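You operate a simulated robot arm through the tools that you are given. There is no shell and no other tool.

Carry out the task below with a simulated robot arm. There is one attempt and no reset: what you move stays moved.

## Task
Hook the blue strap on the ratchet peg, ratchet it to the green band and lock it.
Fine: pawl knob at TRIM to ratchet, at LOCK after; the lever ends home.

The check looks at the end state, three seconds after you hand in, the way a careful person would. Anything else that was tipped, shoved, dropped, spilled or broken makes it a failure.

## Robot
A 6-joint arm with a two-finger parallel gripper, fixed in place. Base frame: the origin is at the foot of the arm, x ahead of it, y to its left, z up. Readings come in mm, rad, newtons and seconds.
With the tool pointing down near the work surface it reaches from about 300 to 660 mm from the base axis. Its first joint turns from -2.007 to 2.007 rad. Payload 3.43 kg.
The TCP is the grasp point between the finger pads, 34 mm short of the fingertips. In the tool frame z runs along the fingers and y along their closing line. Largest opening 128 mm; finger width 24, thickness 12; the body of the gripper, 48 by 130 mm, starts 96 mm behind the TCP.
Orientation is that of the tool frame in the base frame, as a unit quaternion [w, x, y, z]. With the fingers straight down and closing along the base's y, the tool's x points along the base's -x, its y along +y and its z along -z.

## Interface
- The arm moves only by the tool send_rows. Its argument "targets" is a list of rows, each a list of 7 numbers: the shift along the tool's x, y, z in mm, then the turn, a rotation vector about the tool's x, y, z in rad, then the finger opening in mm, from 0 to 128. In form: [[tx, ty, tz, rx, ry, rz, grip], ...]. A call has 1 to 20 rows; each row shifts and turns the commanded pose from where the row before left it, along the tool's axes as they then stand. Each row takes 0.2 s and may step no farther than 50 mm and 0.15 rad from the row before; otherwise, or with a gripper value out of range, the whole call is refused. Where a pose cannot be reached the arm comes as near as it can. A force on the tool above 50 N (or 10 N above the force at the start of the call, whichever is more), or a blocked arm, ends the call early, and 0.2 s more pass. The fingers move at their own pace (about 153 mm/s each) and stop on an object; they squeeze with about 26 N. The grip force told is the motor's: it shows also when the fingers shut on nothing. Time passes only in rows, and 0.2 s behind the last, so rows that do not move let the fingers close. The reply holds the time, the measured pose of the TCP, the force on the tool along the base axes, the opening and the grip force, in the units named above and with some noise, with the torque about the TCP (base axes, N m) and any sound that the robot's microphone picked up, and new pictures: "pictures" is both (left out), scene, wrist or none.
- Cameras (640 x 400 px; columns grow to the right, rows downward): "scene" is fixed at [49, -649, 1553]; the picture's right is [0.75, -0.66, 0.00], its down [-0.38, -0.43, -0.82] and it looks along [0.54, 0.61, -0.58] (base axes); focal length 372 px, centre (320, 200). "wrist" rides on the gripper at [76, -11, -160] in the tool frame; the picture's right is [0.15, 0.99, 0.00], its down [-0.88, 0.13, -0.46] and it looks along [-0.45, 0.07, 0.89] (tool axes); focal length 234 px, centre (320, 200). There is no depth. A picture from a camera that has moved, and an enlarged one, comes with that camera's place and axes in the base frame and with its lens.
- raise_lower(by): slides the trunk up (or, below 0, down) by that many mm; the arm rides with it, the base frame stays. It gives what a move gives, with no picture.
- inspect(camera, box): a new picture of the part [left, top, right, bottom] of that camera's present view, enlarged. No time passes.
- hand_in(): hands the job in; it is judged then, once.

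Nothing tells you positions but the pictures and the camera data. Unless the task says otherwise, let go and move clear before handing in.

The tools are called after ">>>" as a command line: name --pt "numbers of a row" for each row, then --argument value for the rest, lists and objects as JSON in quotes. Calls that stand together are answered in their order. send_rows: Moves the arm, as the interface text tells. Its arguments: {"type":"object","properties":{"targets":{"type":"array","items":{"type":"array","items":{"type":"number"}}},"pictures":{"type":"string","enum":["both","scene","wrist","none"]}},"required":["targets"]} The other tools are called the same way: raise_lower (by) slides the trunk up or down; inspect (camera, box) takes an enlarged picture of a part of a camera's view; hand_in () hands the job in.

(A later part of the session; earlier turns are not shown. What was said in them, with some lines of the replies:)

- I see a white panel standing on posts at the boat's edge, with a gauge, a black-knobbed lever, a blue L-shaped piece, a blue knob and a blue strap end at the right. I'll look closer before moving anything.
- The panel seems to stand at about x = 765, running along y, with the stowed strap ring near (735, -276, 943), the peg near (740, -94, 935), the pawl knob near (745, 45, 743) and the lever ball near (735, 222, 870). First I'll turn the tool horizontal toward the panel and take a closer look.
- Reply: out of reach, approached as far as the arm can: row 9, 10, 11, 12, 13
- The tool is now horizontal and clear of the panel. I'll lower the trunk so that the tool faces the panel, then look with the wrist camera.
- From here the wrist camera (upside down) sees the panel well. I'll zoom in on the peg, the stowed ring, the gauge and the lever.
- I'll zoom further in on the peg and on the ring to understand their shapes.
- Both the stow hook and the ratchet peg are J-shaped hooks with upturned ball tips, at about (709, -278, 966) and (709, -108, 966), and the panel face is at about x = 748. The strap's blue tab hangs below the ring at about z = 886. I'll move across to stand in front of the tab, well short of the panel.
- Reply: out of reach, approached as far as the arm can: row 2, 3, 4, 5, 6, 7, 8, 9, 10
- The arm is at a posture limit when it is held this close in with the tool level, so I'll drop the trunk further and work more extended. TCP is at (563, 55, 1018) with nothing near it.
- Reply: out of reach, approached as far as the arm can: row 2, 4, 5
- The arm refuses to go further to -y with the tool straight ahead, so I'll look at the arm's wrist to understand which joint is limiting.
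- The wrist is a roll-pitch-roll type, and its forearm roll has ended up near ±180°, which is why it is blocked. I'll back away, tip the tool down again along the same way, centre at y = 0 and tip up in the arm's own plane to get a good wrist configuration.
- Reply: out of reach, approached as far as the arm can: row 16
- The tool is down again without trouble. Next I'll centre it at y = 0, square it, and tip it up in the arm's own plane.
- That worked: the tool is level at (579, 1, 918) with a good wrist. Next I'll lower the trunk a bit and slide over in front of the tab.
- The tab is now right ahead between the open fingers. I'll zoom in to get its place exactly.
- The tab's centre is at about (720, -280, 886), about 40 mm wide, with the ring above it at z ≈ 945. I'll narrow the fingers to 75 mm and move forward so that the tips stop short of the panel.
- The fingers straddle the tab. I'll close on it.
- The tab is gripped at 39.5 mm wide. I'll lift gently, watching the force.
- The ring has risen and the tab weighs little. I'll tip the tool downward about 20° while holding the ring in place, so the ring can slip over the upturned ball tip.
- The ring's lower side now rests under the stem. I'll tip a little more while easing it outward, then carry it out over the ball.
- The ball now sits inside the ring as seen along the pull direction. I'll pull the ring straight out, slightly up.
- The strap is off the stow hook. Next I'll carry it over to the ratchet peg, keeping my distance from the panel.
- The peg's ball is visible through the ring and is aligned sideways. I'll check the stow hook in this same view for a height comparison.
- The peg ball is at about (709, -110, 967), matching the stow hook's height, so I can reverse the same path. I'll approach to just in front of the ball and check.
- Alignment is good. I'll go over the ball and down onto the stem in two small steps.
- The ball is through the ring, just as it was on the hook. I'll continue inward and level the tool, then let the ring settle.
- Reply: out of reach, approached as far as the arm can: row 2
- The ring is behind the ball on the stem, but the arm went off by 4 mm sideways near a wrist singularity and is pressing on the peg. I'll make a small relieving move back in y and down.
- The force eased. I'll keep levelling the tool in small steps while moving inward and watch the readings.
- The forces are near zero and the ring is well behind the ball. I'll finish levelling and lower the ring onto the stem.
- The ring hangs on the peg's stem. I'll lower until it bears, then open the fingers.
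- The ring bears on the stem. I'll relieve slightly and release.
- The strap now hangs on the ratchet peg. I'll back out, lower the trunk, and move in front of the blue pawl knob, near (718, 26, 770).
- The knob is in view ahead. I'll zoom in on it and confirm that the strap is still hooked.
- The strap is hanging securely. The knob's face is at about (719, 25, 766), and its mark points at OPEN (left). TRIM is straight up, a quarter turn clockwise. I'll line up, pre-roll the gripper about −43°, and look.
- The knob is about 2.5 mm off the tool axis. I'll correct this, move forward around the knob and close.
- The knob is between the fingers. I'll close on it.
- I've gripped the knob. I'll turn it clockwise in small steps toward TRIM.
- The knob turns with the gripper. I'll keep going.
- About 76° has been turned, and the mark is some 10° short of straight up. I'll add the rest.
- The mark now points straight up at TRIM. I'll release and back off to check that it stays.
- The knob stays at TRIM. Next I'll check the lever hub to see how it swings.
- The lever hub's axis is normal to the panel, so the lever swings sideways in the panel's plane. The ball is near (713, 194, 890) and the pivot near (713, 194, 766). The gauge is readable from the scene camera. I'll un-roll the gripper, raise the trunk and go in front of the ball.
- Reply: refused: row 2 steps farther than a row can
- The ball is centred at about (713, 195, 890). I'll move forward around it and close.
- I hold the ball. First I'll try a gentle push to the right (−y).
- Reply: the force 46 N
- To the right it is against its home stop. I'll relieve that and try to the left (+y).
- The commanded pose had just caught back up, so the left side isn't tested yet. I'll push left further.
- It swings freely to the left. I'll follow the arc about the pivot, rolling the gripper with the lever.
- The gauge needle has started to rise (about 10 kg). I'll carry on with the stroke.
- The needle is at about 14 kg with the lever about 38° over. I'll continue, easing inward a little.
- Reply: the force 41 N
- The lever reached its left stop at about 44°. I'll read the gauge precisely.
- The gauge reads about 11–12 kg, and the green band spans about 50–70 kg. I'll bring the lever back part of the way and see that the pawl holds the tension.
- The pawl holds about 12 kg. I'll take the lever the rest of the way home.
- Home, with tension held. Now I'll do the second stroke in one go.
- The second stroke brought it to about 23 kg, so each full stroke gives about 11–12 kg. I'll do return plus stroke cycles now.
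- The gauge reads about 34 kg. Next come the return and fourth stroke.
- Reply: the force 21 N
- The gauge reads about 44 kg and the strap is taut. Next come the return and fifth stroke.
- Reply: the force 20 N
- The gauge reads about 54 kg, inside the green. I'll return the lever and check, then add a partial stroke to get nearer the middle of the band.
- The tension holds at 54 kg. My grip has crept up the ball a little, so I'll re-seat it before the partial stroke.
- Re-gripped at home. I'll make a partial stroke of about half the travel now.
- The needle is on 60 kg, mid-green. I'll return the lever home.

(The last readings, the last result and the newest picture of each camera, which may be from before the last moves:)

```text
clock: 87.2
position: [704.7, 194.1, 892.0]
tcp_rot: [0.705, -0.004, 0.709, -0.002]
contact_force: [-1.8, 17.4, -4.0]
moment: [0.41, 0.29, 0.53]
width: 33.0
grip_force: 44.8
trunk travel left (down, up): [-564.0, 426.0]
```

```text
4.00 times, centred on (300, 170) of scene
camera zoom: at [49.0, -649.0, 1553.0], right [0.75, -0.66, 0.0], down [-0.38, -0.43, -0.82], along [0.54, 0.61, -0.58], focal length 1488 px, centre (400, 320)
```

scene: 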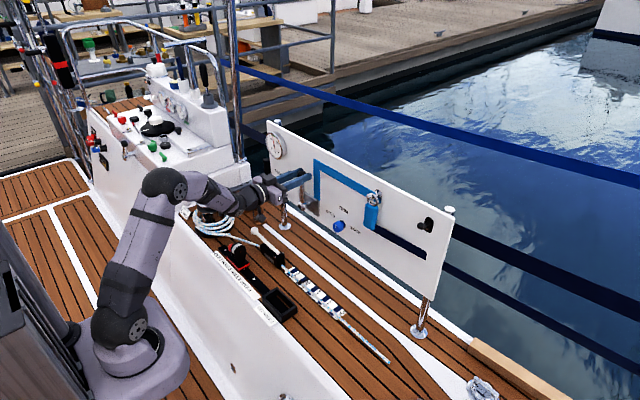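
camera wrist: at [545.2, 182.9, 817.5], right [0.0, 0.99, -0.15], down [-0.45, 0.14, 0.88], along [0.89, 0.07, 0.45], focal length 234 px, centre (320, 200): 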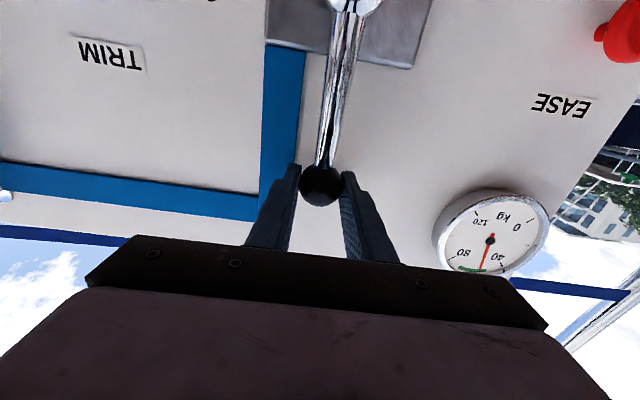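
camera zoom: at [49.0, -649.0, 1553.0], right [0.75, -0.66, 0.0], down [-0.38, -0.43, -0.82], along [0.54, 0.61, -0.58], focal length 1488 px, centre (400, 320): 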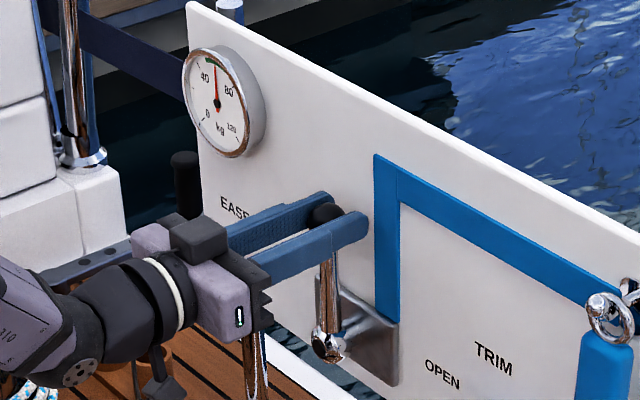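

The lever is home against its stop and the gauge holds 60 kg. I'll release the ball and back away.

>>> send_rows --pt "0 1.5 0 0 0 0 20" --pt "0 0 0 0 0 0 45" --pt "0 0 0 0 0 0 64" --pt "0 0 -20 0 0 0 64" --pt "0 0 -20 0 0 0 64" --pt "0 0 -22 0 0 0 64" --pt "0 0 0 0 0 0 64"

>>> inspect --camera "scene" --box '[250, 120, 350, 220]'

>>> inspect --camera "wrist" --box '[250, 0, 550, 260]'

```text
clock: 88.8
position: [641.2, 192.7, 893.1]
tcp_rot: [0.706, -0.002, 0.708, -0.003]
contact_force: [0.5, 0.0, -0.1]
moment: [-0.01, -0.01, 0.02]
width: 64.0
grip_force: 0.0
trunk travel left (down, up): [-564.0, 426.0]
camera wrist: at [482.5, 180.9, 819.1], right [0.0, 0.99, -0.15], down [-0.45, 0.14, 0.88], along [0.89, 0.07, 0.45], focal length 234 px, centre (320, 200)
```

scene: 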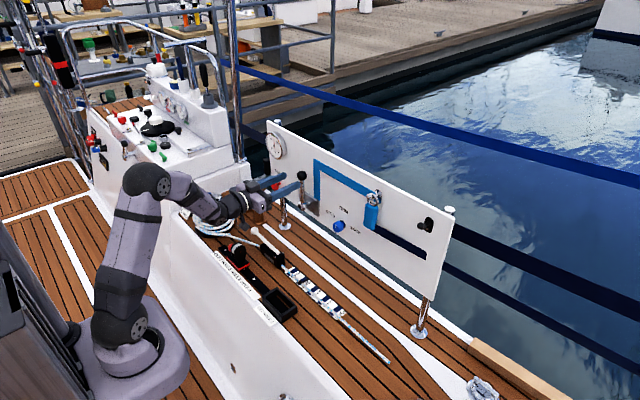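
wrist: 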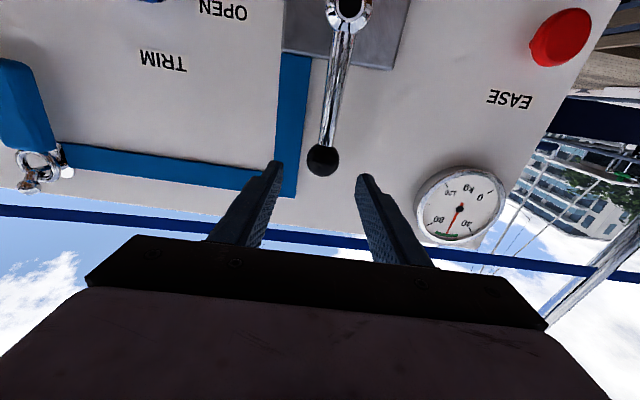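

```text
4.00 times, centred on (300, 170) of scene
camera zoom: at [49.0, -649.0, 1553.0], right [0.75, -0.66, 0.0], down [-0.38, -0.43, -0.82], along [0.54, 0.61, -0.58], focal length 1488 px, centre (400, 320)
```

zoom: 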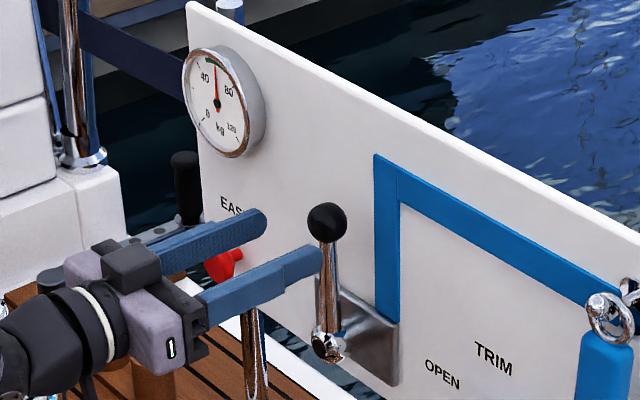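

```text
1.54 times, centred on (400, 130) of wrist
camera zoom: at [482.5, 180.9, 819.1], right [0.0, 0.99, -0.15], down [-0.45, 0.14, 0.88], along [0.89, 0.07, 0.45], focal length 360 px, centre (197, 308)
```

zoom: 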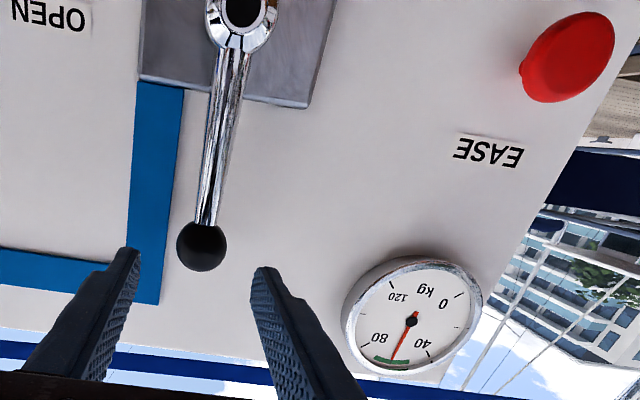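

The lever stands home, and the gauge holds mid-green at about 60. Now I'll go back to the pawl knob for LOCK.

>>> send_rows --pt "0 -33.5 0 0 0 0 64" --pt "0 -33.5 0 0 0 0 64" --pt "0 -33.5 0 0 0 0 64" --pt "0 -33.5 0 0 0 0 64" --pt "0 -33.5 0 0 0 0 64" --pt "0 0 0 0 0 0 64" --pictures "none"

>>> raise_lower --by -127

>>> send_rows --pt "0 0 0 0 0 -0.126 64" --pt "0 0 0 0 0 -0.126 64" --pt "0 0 0 0 0 -0.126 64" --pt "0 0 0 0 0 -0.126 64" --pt "0 0 0 0 0 -0.126 64" --pt "0 0 0 0 0 -0.126 64" --pt "0 0 0 0 0 0 64"

>>> inspect --camera "wrist" --box '[240, 120, 400, 220]'

```text
clock: 90.2
position: [643.2, 25.8, 894.7]
tcp_rot: [0.706, -0.001, 0.708, -0.003]
contact_force: [0.4, -0.2, -0.2]
moment: [0.02, 0.02, 0.0]
width: 64.1
grip_force: 0.0
trunk travel left (down, up): [-564.0, 426.0]
```

```text
clock: 91.8
position: [642.1, 26.2, 767.5]
tcp_rot: [0.706, -0.001, 0.708, -0.003]
contact_force: [-0.5, 0.7, 0.5]
moment: [0.03, 0.0, -0.02]
width: 63.6
grip_force: 0.2
trunk travel left (down, up): [-437.0, 553.0]
```

```text
clock: 93.4
position: [642.9, 27.1, 766.9]
tcp_rot: [0.654, -0.264, 0.658, -0.264]
contact_force: [0.1, 0.8, 0.4]
moment: [0.01, 0.02, -0.03]
width: 64.2
grip_force: 0.0
trunk travel left (down, up): [-437.0, 553.0]
camera wrist: at [483.6, -34.2, 720.8], right [0.0, 0.61, -0.79], down [-0.45, 0.71, 0.55], along [0.89, 0.36, 0.28], focal length 234 px, centre (320, 200)
```

scene: 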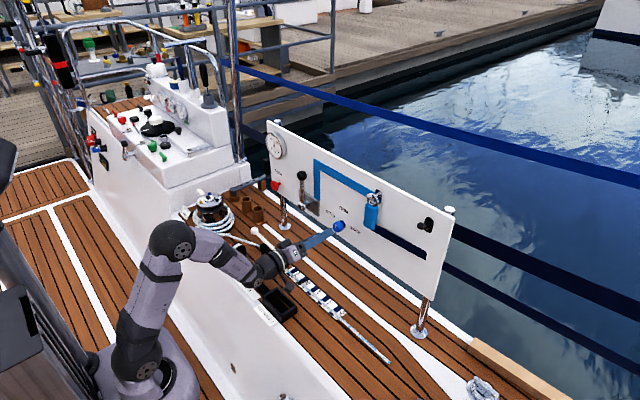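
wrist: 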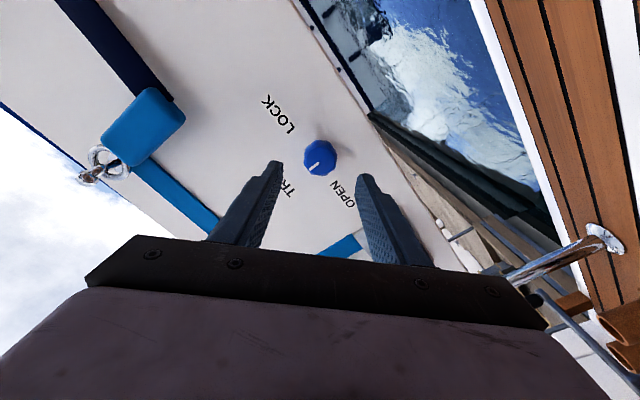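

```text
4.00 times, centred on (320, 170) of wrist
camera zoom: at [483.6, -34.2, 720.8], right [0.0, 0.61, -0.79], down [-0.45, 0.71, 0.55], along [0.89, 0.36, 0.28], focal length 937 px, centre (320, 320)
```

zoom: 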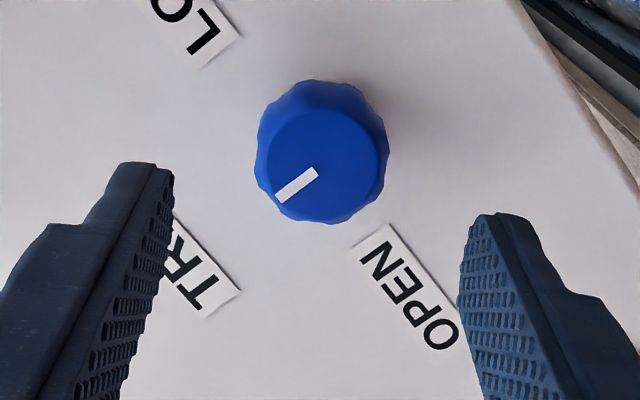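

Aligned to within 3 mm, which I'll correct on approach. Then I'll move forward around the knob and grip.

>>> send_rows --pt "2.9 0 20 0 0 0 64" --pt "0 0 22 0 0 0 62" --pt "0 0 21 0 0 0 60" --pt "0 0 0 0 0 0 60" --pt "0 0 0 0 0 0 45" --pt "0 0 0 0 0 0 20" --pt "0 0 0 0 0 0 20" --pictures "none"

>>> inspect --camera "wrist" --box '[240, 120, 400, 220]'

```text
clock: 95.0
position: [707.5, 25.0, 766.9]
tcp_rot: [0.654, -0.262, 0.658, -0.264]
contact_force: [2.4, -1.3, -0.4]
moment: [-0.02, 0.09, -0.13]
width: 36.0
grip_force: 45.2
trunk travel left (down, up): [-437.0, 553.0]
```

```text
4.00 times, centred on (320, 170) of wrist
camera zoom: at [547.6, -34.6, 719.9], right [0.0, 0.61, -0.79], down [-0.45, 0.7, 0.55], along [0.89, 0.36, 0.28], focal length 937 px, centre (320, 320)
```

zoom: 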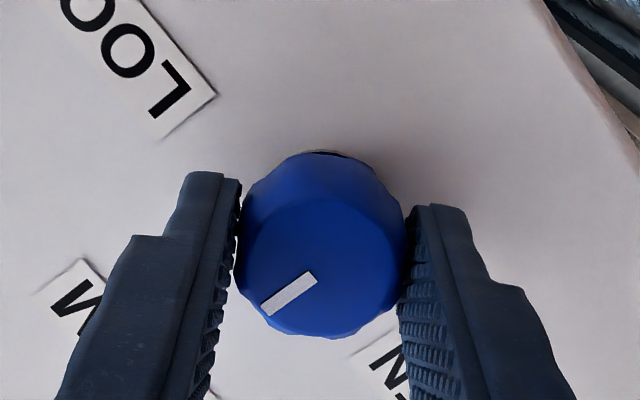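

I've gripped the knob. I'll turn it clockwise toward LOCK.

>>> send_rows --pt "0 0 0 0 0 0.12 20" --pt "0 0 0 0 0 0.12 20" --pt "0 0 0 0 0 0.12 20" --pt "0 0 0 0 0 0.12 20" --pt "0 0 0 0 0 0.12 20" --pt "0 0 0 0 0 0.12 20" --pt "0 0 0 0 0 0.12 20" --pt "0 0 0 0 0 0.12 20" --pt "0 0 0 0 0 0.12 20" --pt "0 0 0 0 0 0.12 20" --pt "0 0 0 0 0 0.12 20" --pt "0 0 0 0 0 0 20" --pictures "none"

>>> inspect --camera "wrist" --box '[240, 120, 400, 220]'

>>> inspect --camera "scene" --box '[250, 120, 400, 250]'

```text
clock: 97.6
position: [706.6, 23.2, 766.0]
tcp_rot: [0.679, 0.196, 0.68, 0.195]
contact_force: [19.7, 3.0, 7.7]
moment: [0.0, -0.67, 0.2]
width: 35.6
grip_force: 45.2
trunk travel left (down, up): [-437.0, 553.0]
```

```text
4.00 times, centred on (320, 170) of wrist
camera zoom: at [547.8, 55.0, 696.4], right [0.0, 0.92, 0.4], down [-0.46, -0.36, 0.82], along [0.89, -0.19, 0.42], focal length 937 px, centre (320, 320)
```

zoom: 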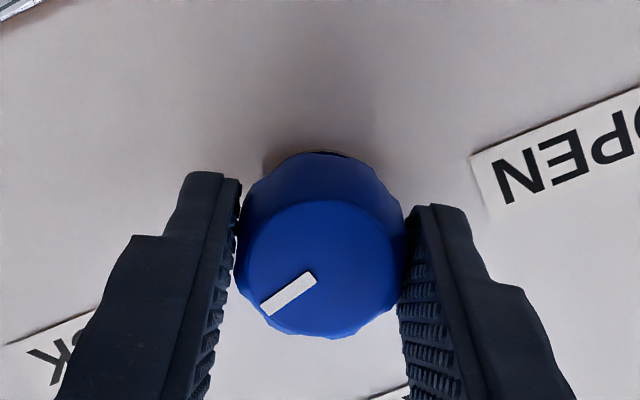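

```text
3.08 times, centred on (325, 185) of scene
camera zoom: at [49.0, -649.0, 1553.0], right [0.75, -0.66, 0.0], down [-0.38, -0.43, -0.82], along [0.54, 0.61, -0.58], focal length 1145 px, centre (305, 246)
```

zoom: 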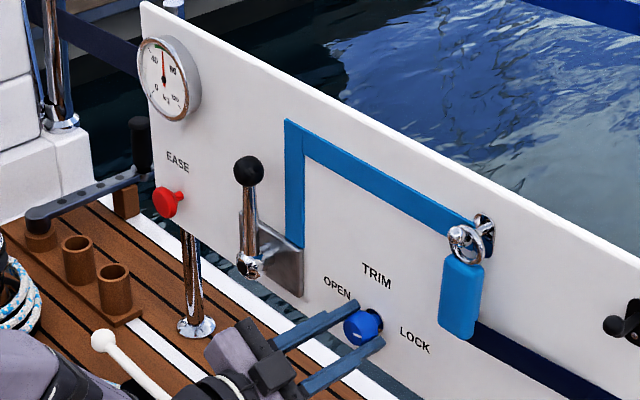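

The mark is about 12° short of horizontal right. I'll turn the remainder to match the quarter turn.

>>> send_rows --pt "0 0.5 0.5 0 0 0.07 20" --pt "0 0 0.5 0 0 0.07 20" --pt "0 0 0 0 0 0.06 20" --pt "0 0 0 0 0 0 20" --pictures "none"

>>> inspect --camera "wrist" --box '[240, 120, 400, 220]'

```text
clock: 98.6
position: [705.3, 24.5, 765.8]
tcp_rot: [0.657, 0.263, 0.657, 0.26]
contact_force: [10.2, -0.8, 10.5]
moment: [0.08, 0.0, 0.2]
width: 35.5
grip_force: 44.7
trunk travel left (down, up): [-437.0, 553.0]
```

```text
4.00 times, centred on (320, 170) of wrist
camera zoom: at [547.9, 68.2, 703.6], right [0.0, 0.82, 0.57], down [-0.46, -0.51, 0.73], along [0.89, -0.27, 0.37], focal length 937 px, centre (320, 320)
```

zoom: 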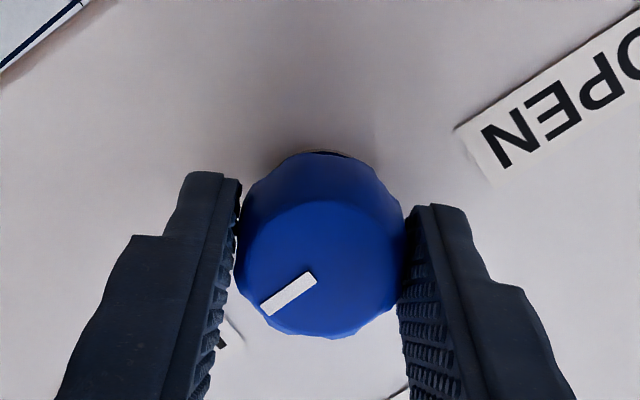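

The mark points straight right at LOCK. I'll release and back off to check.

>>> send_rows --pt "0 0 0 0 0 0 50" --pt "0 0 0 0 0 0 64" --pt "0 0 -25 0 0 0 64" --pt "0 0 -35 0 0 0 64" --pt "0 0 0 0 0 0 64"

>>> inspect --camera "scene" --box '[290, 170, 410, 260]'

>>> inspect --camera "scene" --box '[255, 120, 315, 215]'

>>> inspect --camera "wrist" --box '[240, 100, 400, 200]'

```text
clock: 99.8
position: [647.9, 25.2, 766.7]
tcp_rot: [0.656, 0.263, 0.658, 0.26]
contact_force: [-0.7, -0.3, -0.5]
moment: [0.01, 0.01, 0.01]
width: 63.9
grip_force: 0.0
trunk travel left (down, up): [-437.0, 553.0]
camera wrist: at [488.1, 69.5, 703.6], right [0.0, 0.82, 0.57], down [-0.45, -0.51, 0.73], along [0.89, -0.26, 0.37], focal length 234 px, centre (320, 200)
```

scene: 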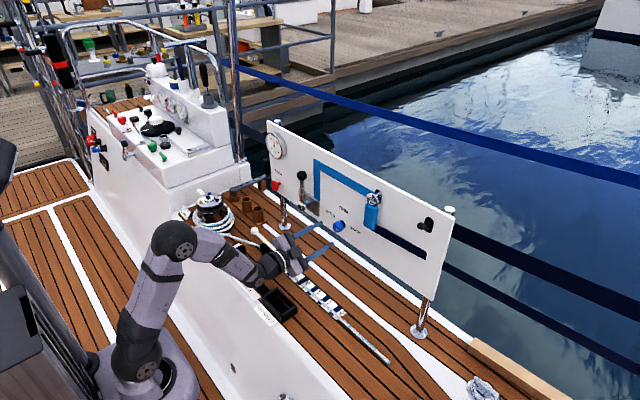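
wrist: 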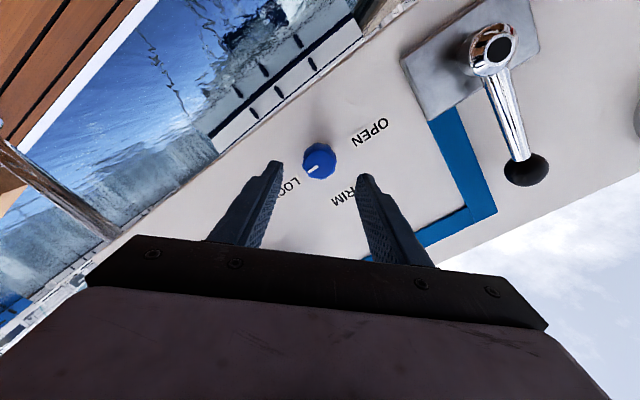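

```text
4.44 times, centred on (350, 215) of scene
camera zoom: at [49.0, -649.0, 1553.0], right [0.75, -0.66, 0.0], down [-0.38, -0.43, -0.82], along [0.54, 0.61, -0.58], focal length 1653 px, centre (187, 133)
```

zoom: 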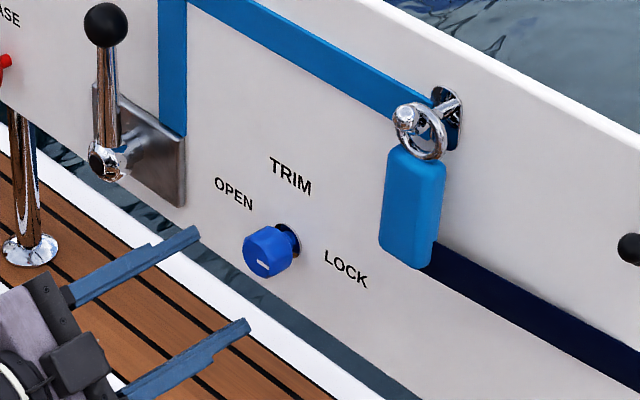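

```text
4.21 times, centred on (285, 168) of scene
camera zoom: at [49.0, -649.0, 1553.0], right [0.75, -0.66, 0.0], down [-0.38, -0.43, -0.82], along [0.54, 0.61, -0.58], focal length 1566 px, centre (467, 337)
```

zoom: 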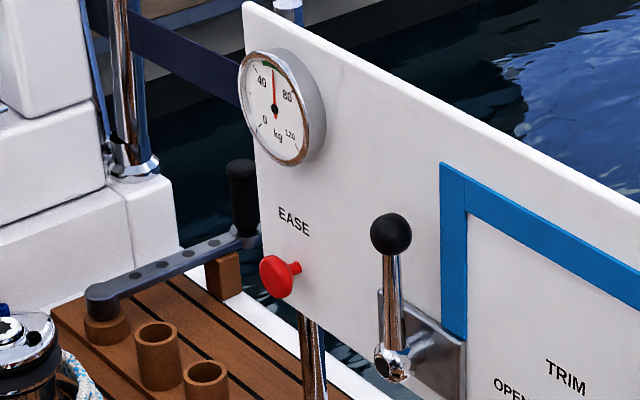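

```text
4.00 times, centred on (320, 150) of wrist
camera zoom: at [488.1, 69.5, 703.6], right [0.0, 0.82, 0.57], down [-0.45, -0.51, 0.73], along [0.89, -0.26, 0.37], focal length 937 px, centre (320, 400)
```

zoom: 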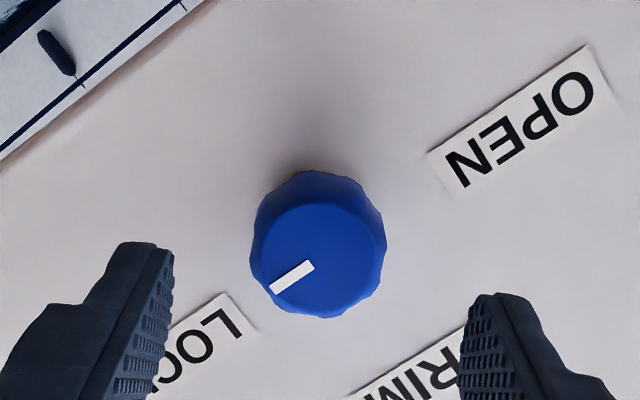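

The knob stands at LOCK, the gauge is mid-green, the lever is home and the strap is on the peg. I'll un-roll, raise the trunk, back clear, and do a final check.

>>> send_rows --pt "0 0 -15 0 0 -0.127 64" --pt "0 0 -10 0 0 -0.127 64" --pt "0 0 0 0 0 -0.127 64" --pt "0 0 0 0 0 -0.127 64" --pt "0 0 0 0 0 -0.127 64" --pt "0 0 0 0 0 -0.127 64" --pt "0 0 0 0 0 0 64" --pictures "none"

>>> raise_lower --by 120

>>> send_rows --pt "0 0 -10 0 0 0 64" --pt "0 0 -10 0 0 0 64" --pt "0 0 0 0 0 0 64"

>>> inspect --camera "scene" --box '[260, 125, 295, 165]'

>>> inspect --camera "scene" --box '[315, 195, 365, 245]'

>>> inspect --camera "scene" --box '[180, 120, 460, 370]'

```text
clock: 101.4
position: [621.8, 25.4, 765.9]
tcp_rot: [0.706, -0.001, 0.708, -0.003]
contact_force: [-0.8, -0.2, -0.6]
moment: [0.0, -0.01, 0.04]
width: 64.1
grip_force: 0.1
trunk travel left (down, up): [-437.0, 553.0]
```

```text
clock: 102.9
position: [621.7, 24.6, 886.3]
tcp_rot: [0.705, 0.001, 0.709, -0.004]
contact_force: [-0.5, -0.3, 0.3]
moment: [0.02, 0.01, -0.01]
width: 63.9
grip_force: 0.0
trunk travel left (down, up): [-557.0, 433.0]
```

```text
clock: 103.7
position: [602.5, 25.2, 886.8]
tcp_rot: [0.706, -0.001, 0.709, -0.003]
contact_force: [1.0, -0.6, 0.3]
moment: [-0.02, 0.0, 0.0]
width: 64.2
grip_force: 0.0
trunk travel left (down, up): [-557.0, 433.0]
camera wrist: at [443.0, 13.4, 811.5], right [0.0, 0.99, -0.15], down [-0.45, 0.14, 0.88], along [0.89, 0.07, 0.45], focal length 234 px, centre (320, 200)
```

scene: 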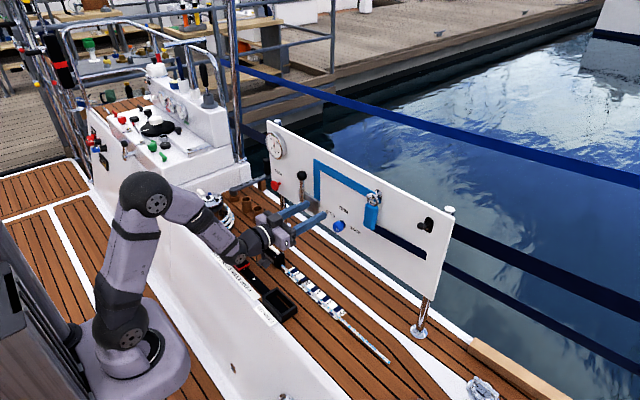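
wrist: 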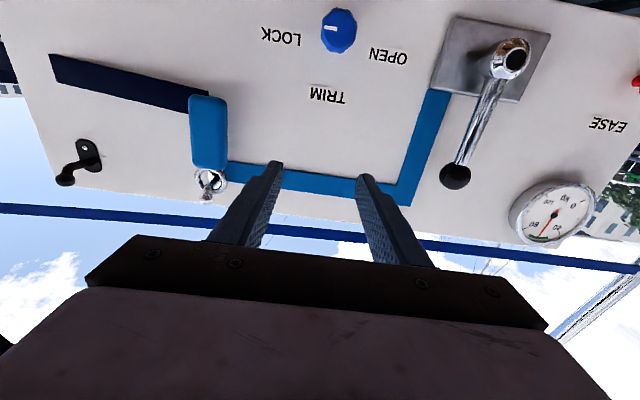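

```text
10.00 times, centred on (278, 145) of scene
camera zoom: at [49.0, -649.0, 1553.0], right [0.75, -0.66, 0.0], down [-0.38, -0.43, -0.82], along [0.54, 0.61, -0.58], focal length 3720 px, centre (745, 750)
```

zoom: 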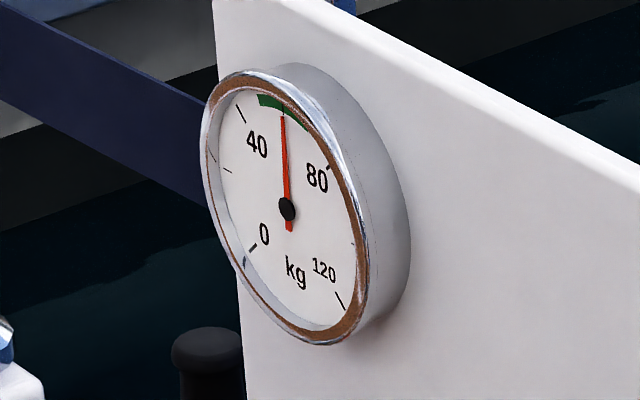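

```text
8.00 times, centred on (340, 220) of scene
camera zoom: at [49.0, -649.0, 1553.0], right [0.75, -0.66, 0.0], down [-0.38, -0.43, -0.82], along [0.54, 0.61, -0.58], focal length 2976 px, centre (160, 40)
```

zoom: 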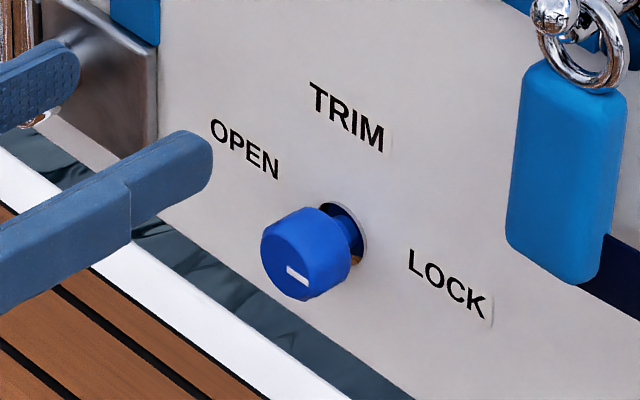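

```text
1.60 times, centred on (320, 245) of scene
camera zoom: at [49.0, -649.0, 1553.0], right [0.75, -0.66, 0.0], down [-0.38, -0.43, -0.82], along [0.54, 0.61, -0.58], focal length 595 px, centre (320, 128)
```

zoom: 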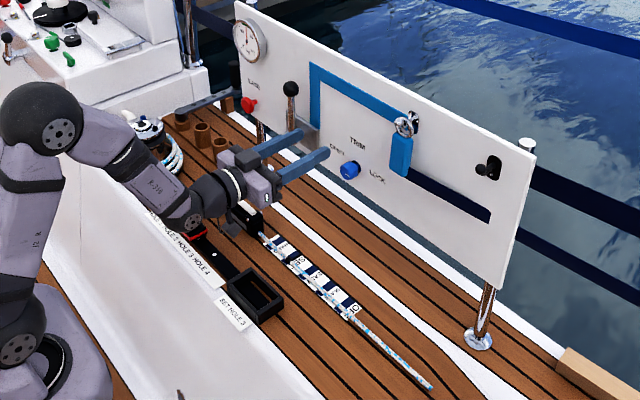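

Everything checks out. The ring is on the ratchet peg, the gauge reads 60 kg mid-green, the pawl knob is at LOCK, the lever is home, and the gripper is open and clear with nothing else disturbed. I'm handing in.

>>> hand_in

```text
The job is handed in.
```

The blue strap is hooked on the ratchet peg, tensioned to about 60 kg and locked, and the job is handed in. I had no verdict back from the check.

- **Strap:** I took its ring off the stow hook and hung it on the ratchet peg.
- **Tension:** With the pawl knob at TRIM, I gave the lever five full strokes and one partial one. The gauge needle sits mid-way in the green band, which runs from about 50 to 70 kg.
- **Lock:** The pawl knob is turned to LOCK, and the gauge still read 60 kg afterwards.
- **Lever:** It is back upright against its home stop.
- **Clear:** The gripper is open and backed off from the panel. The last pictures show nothing else moved or tipped.
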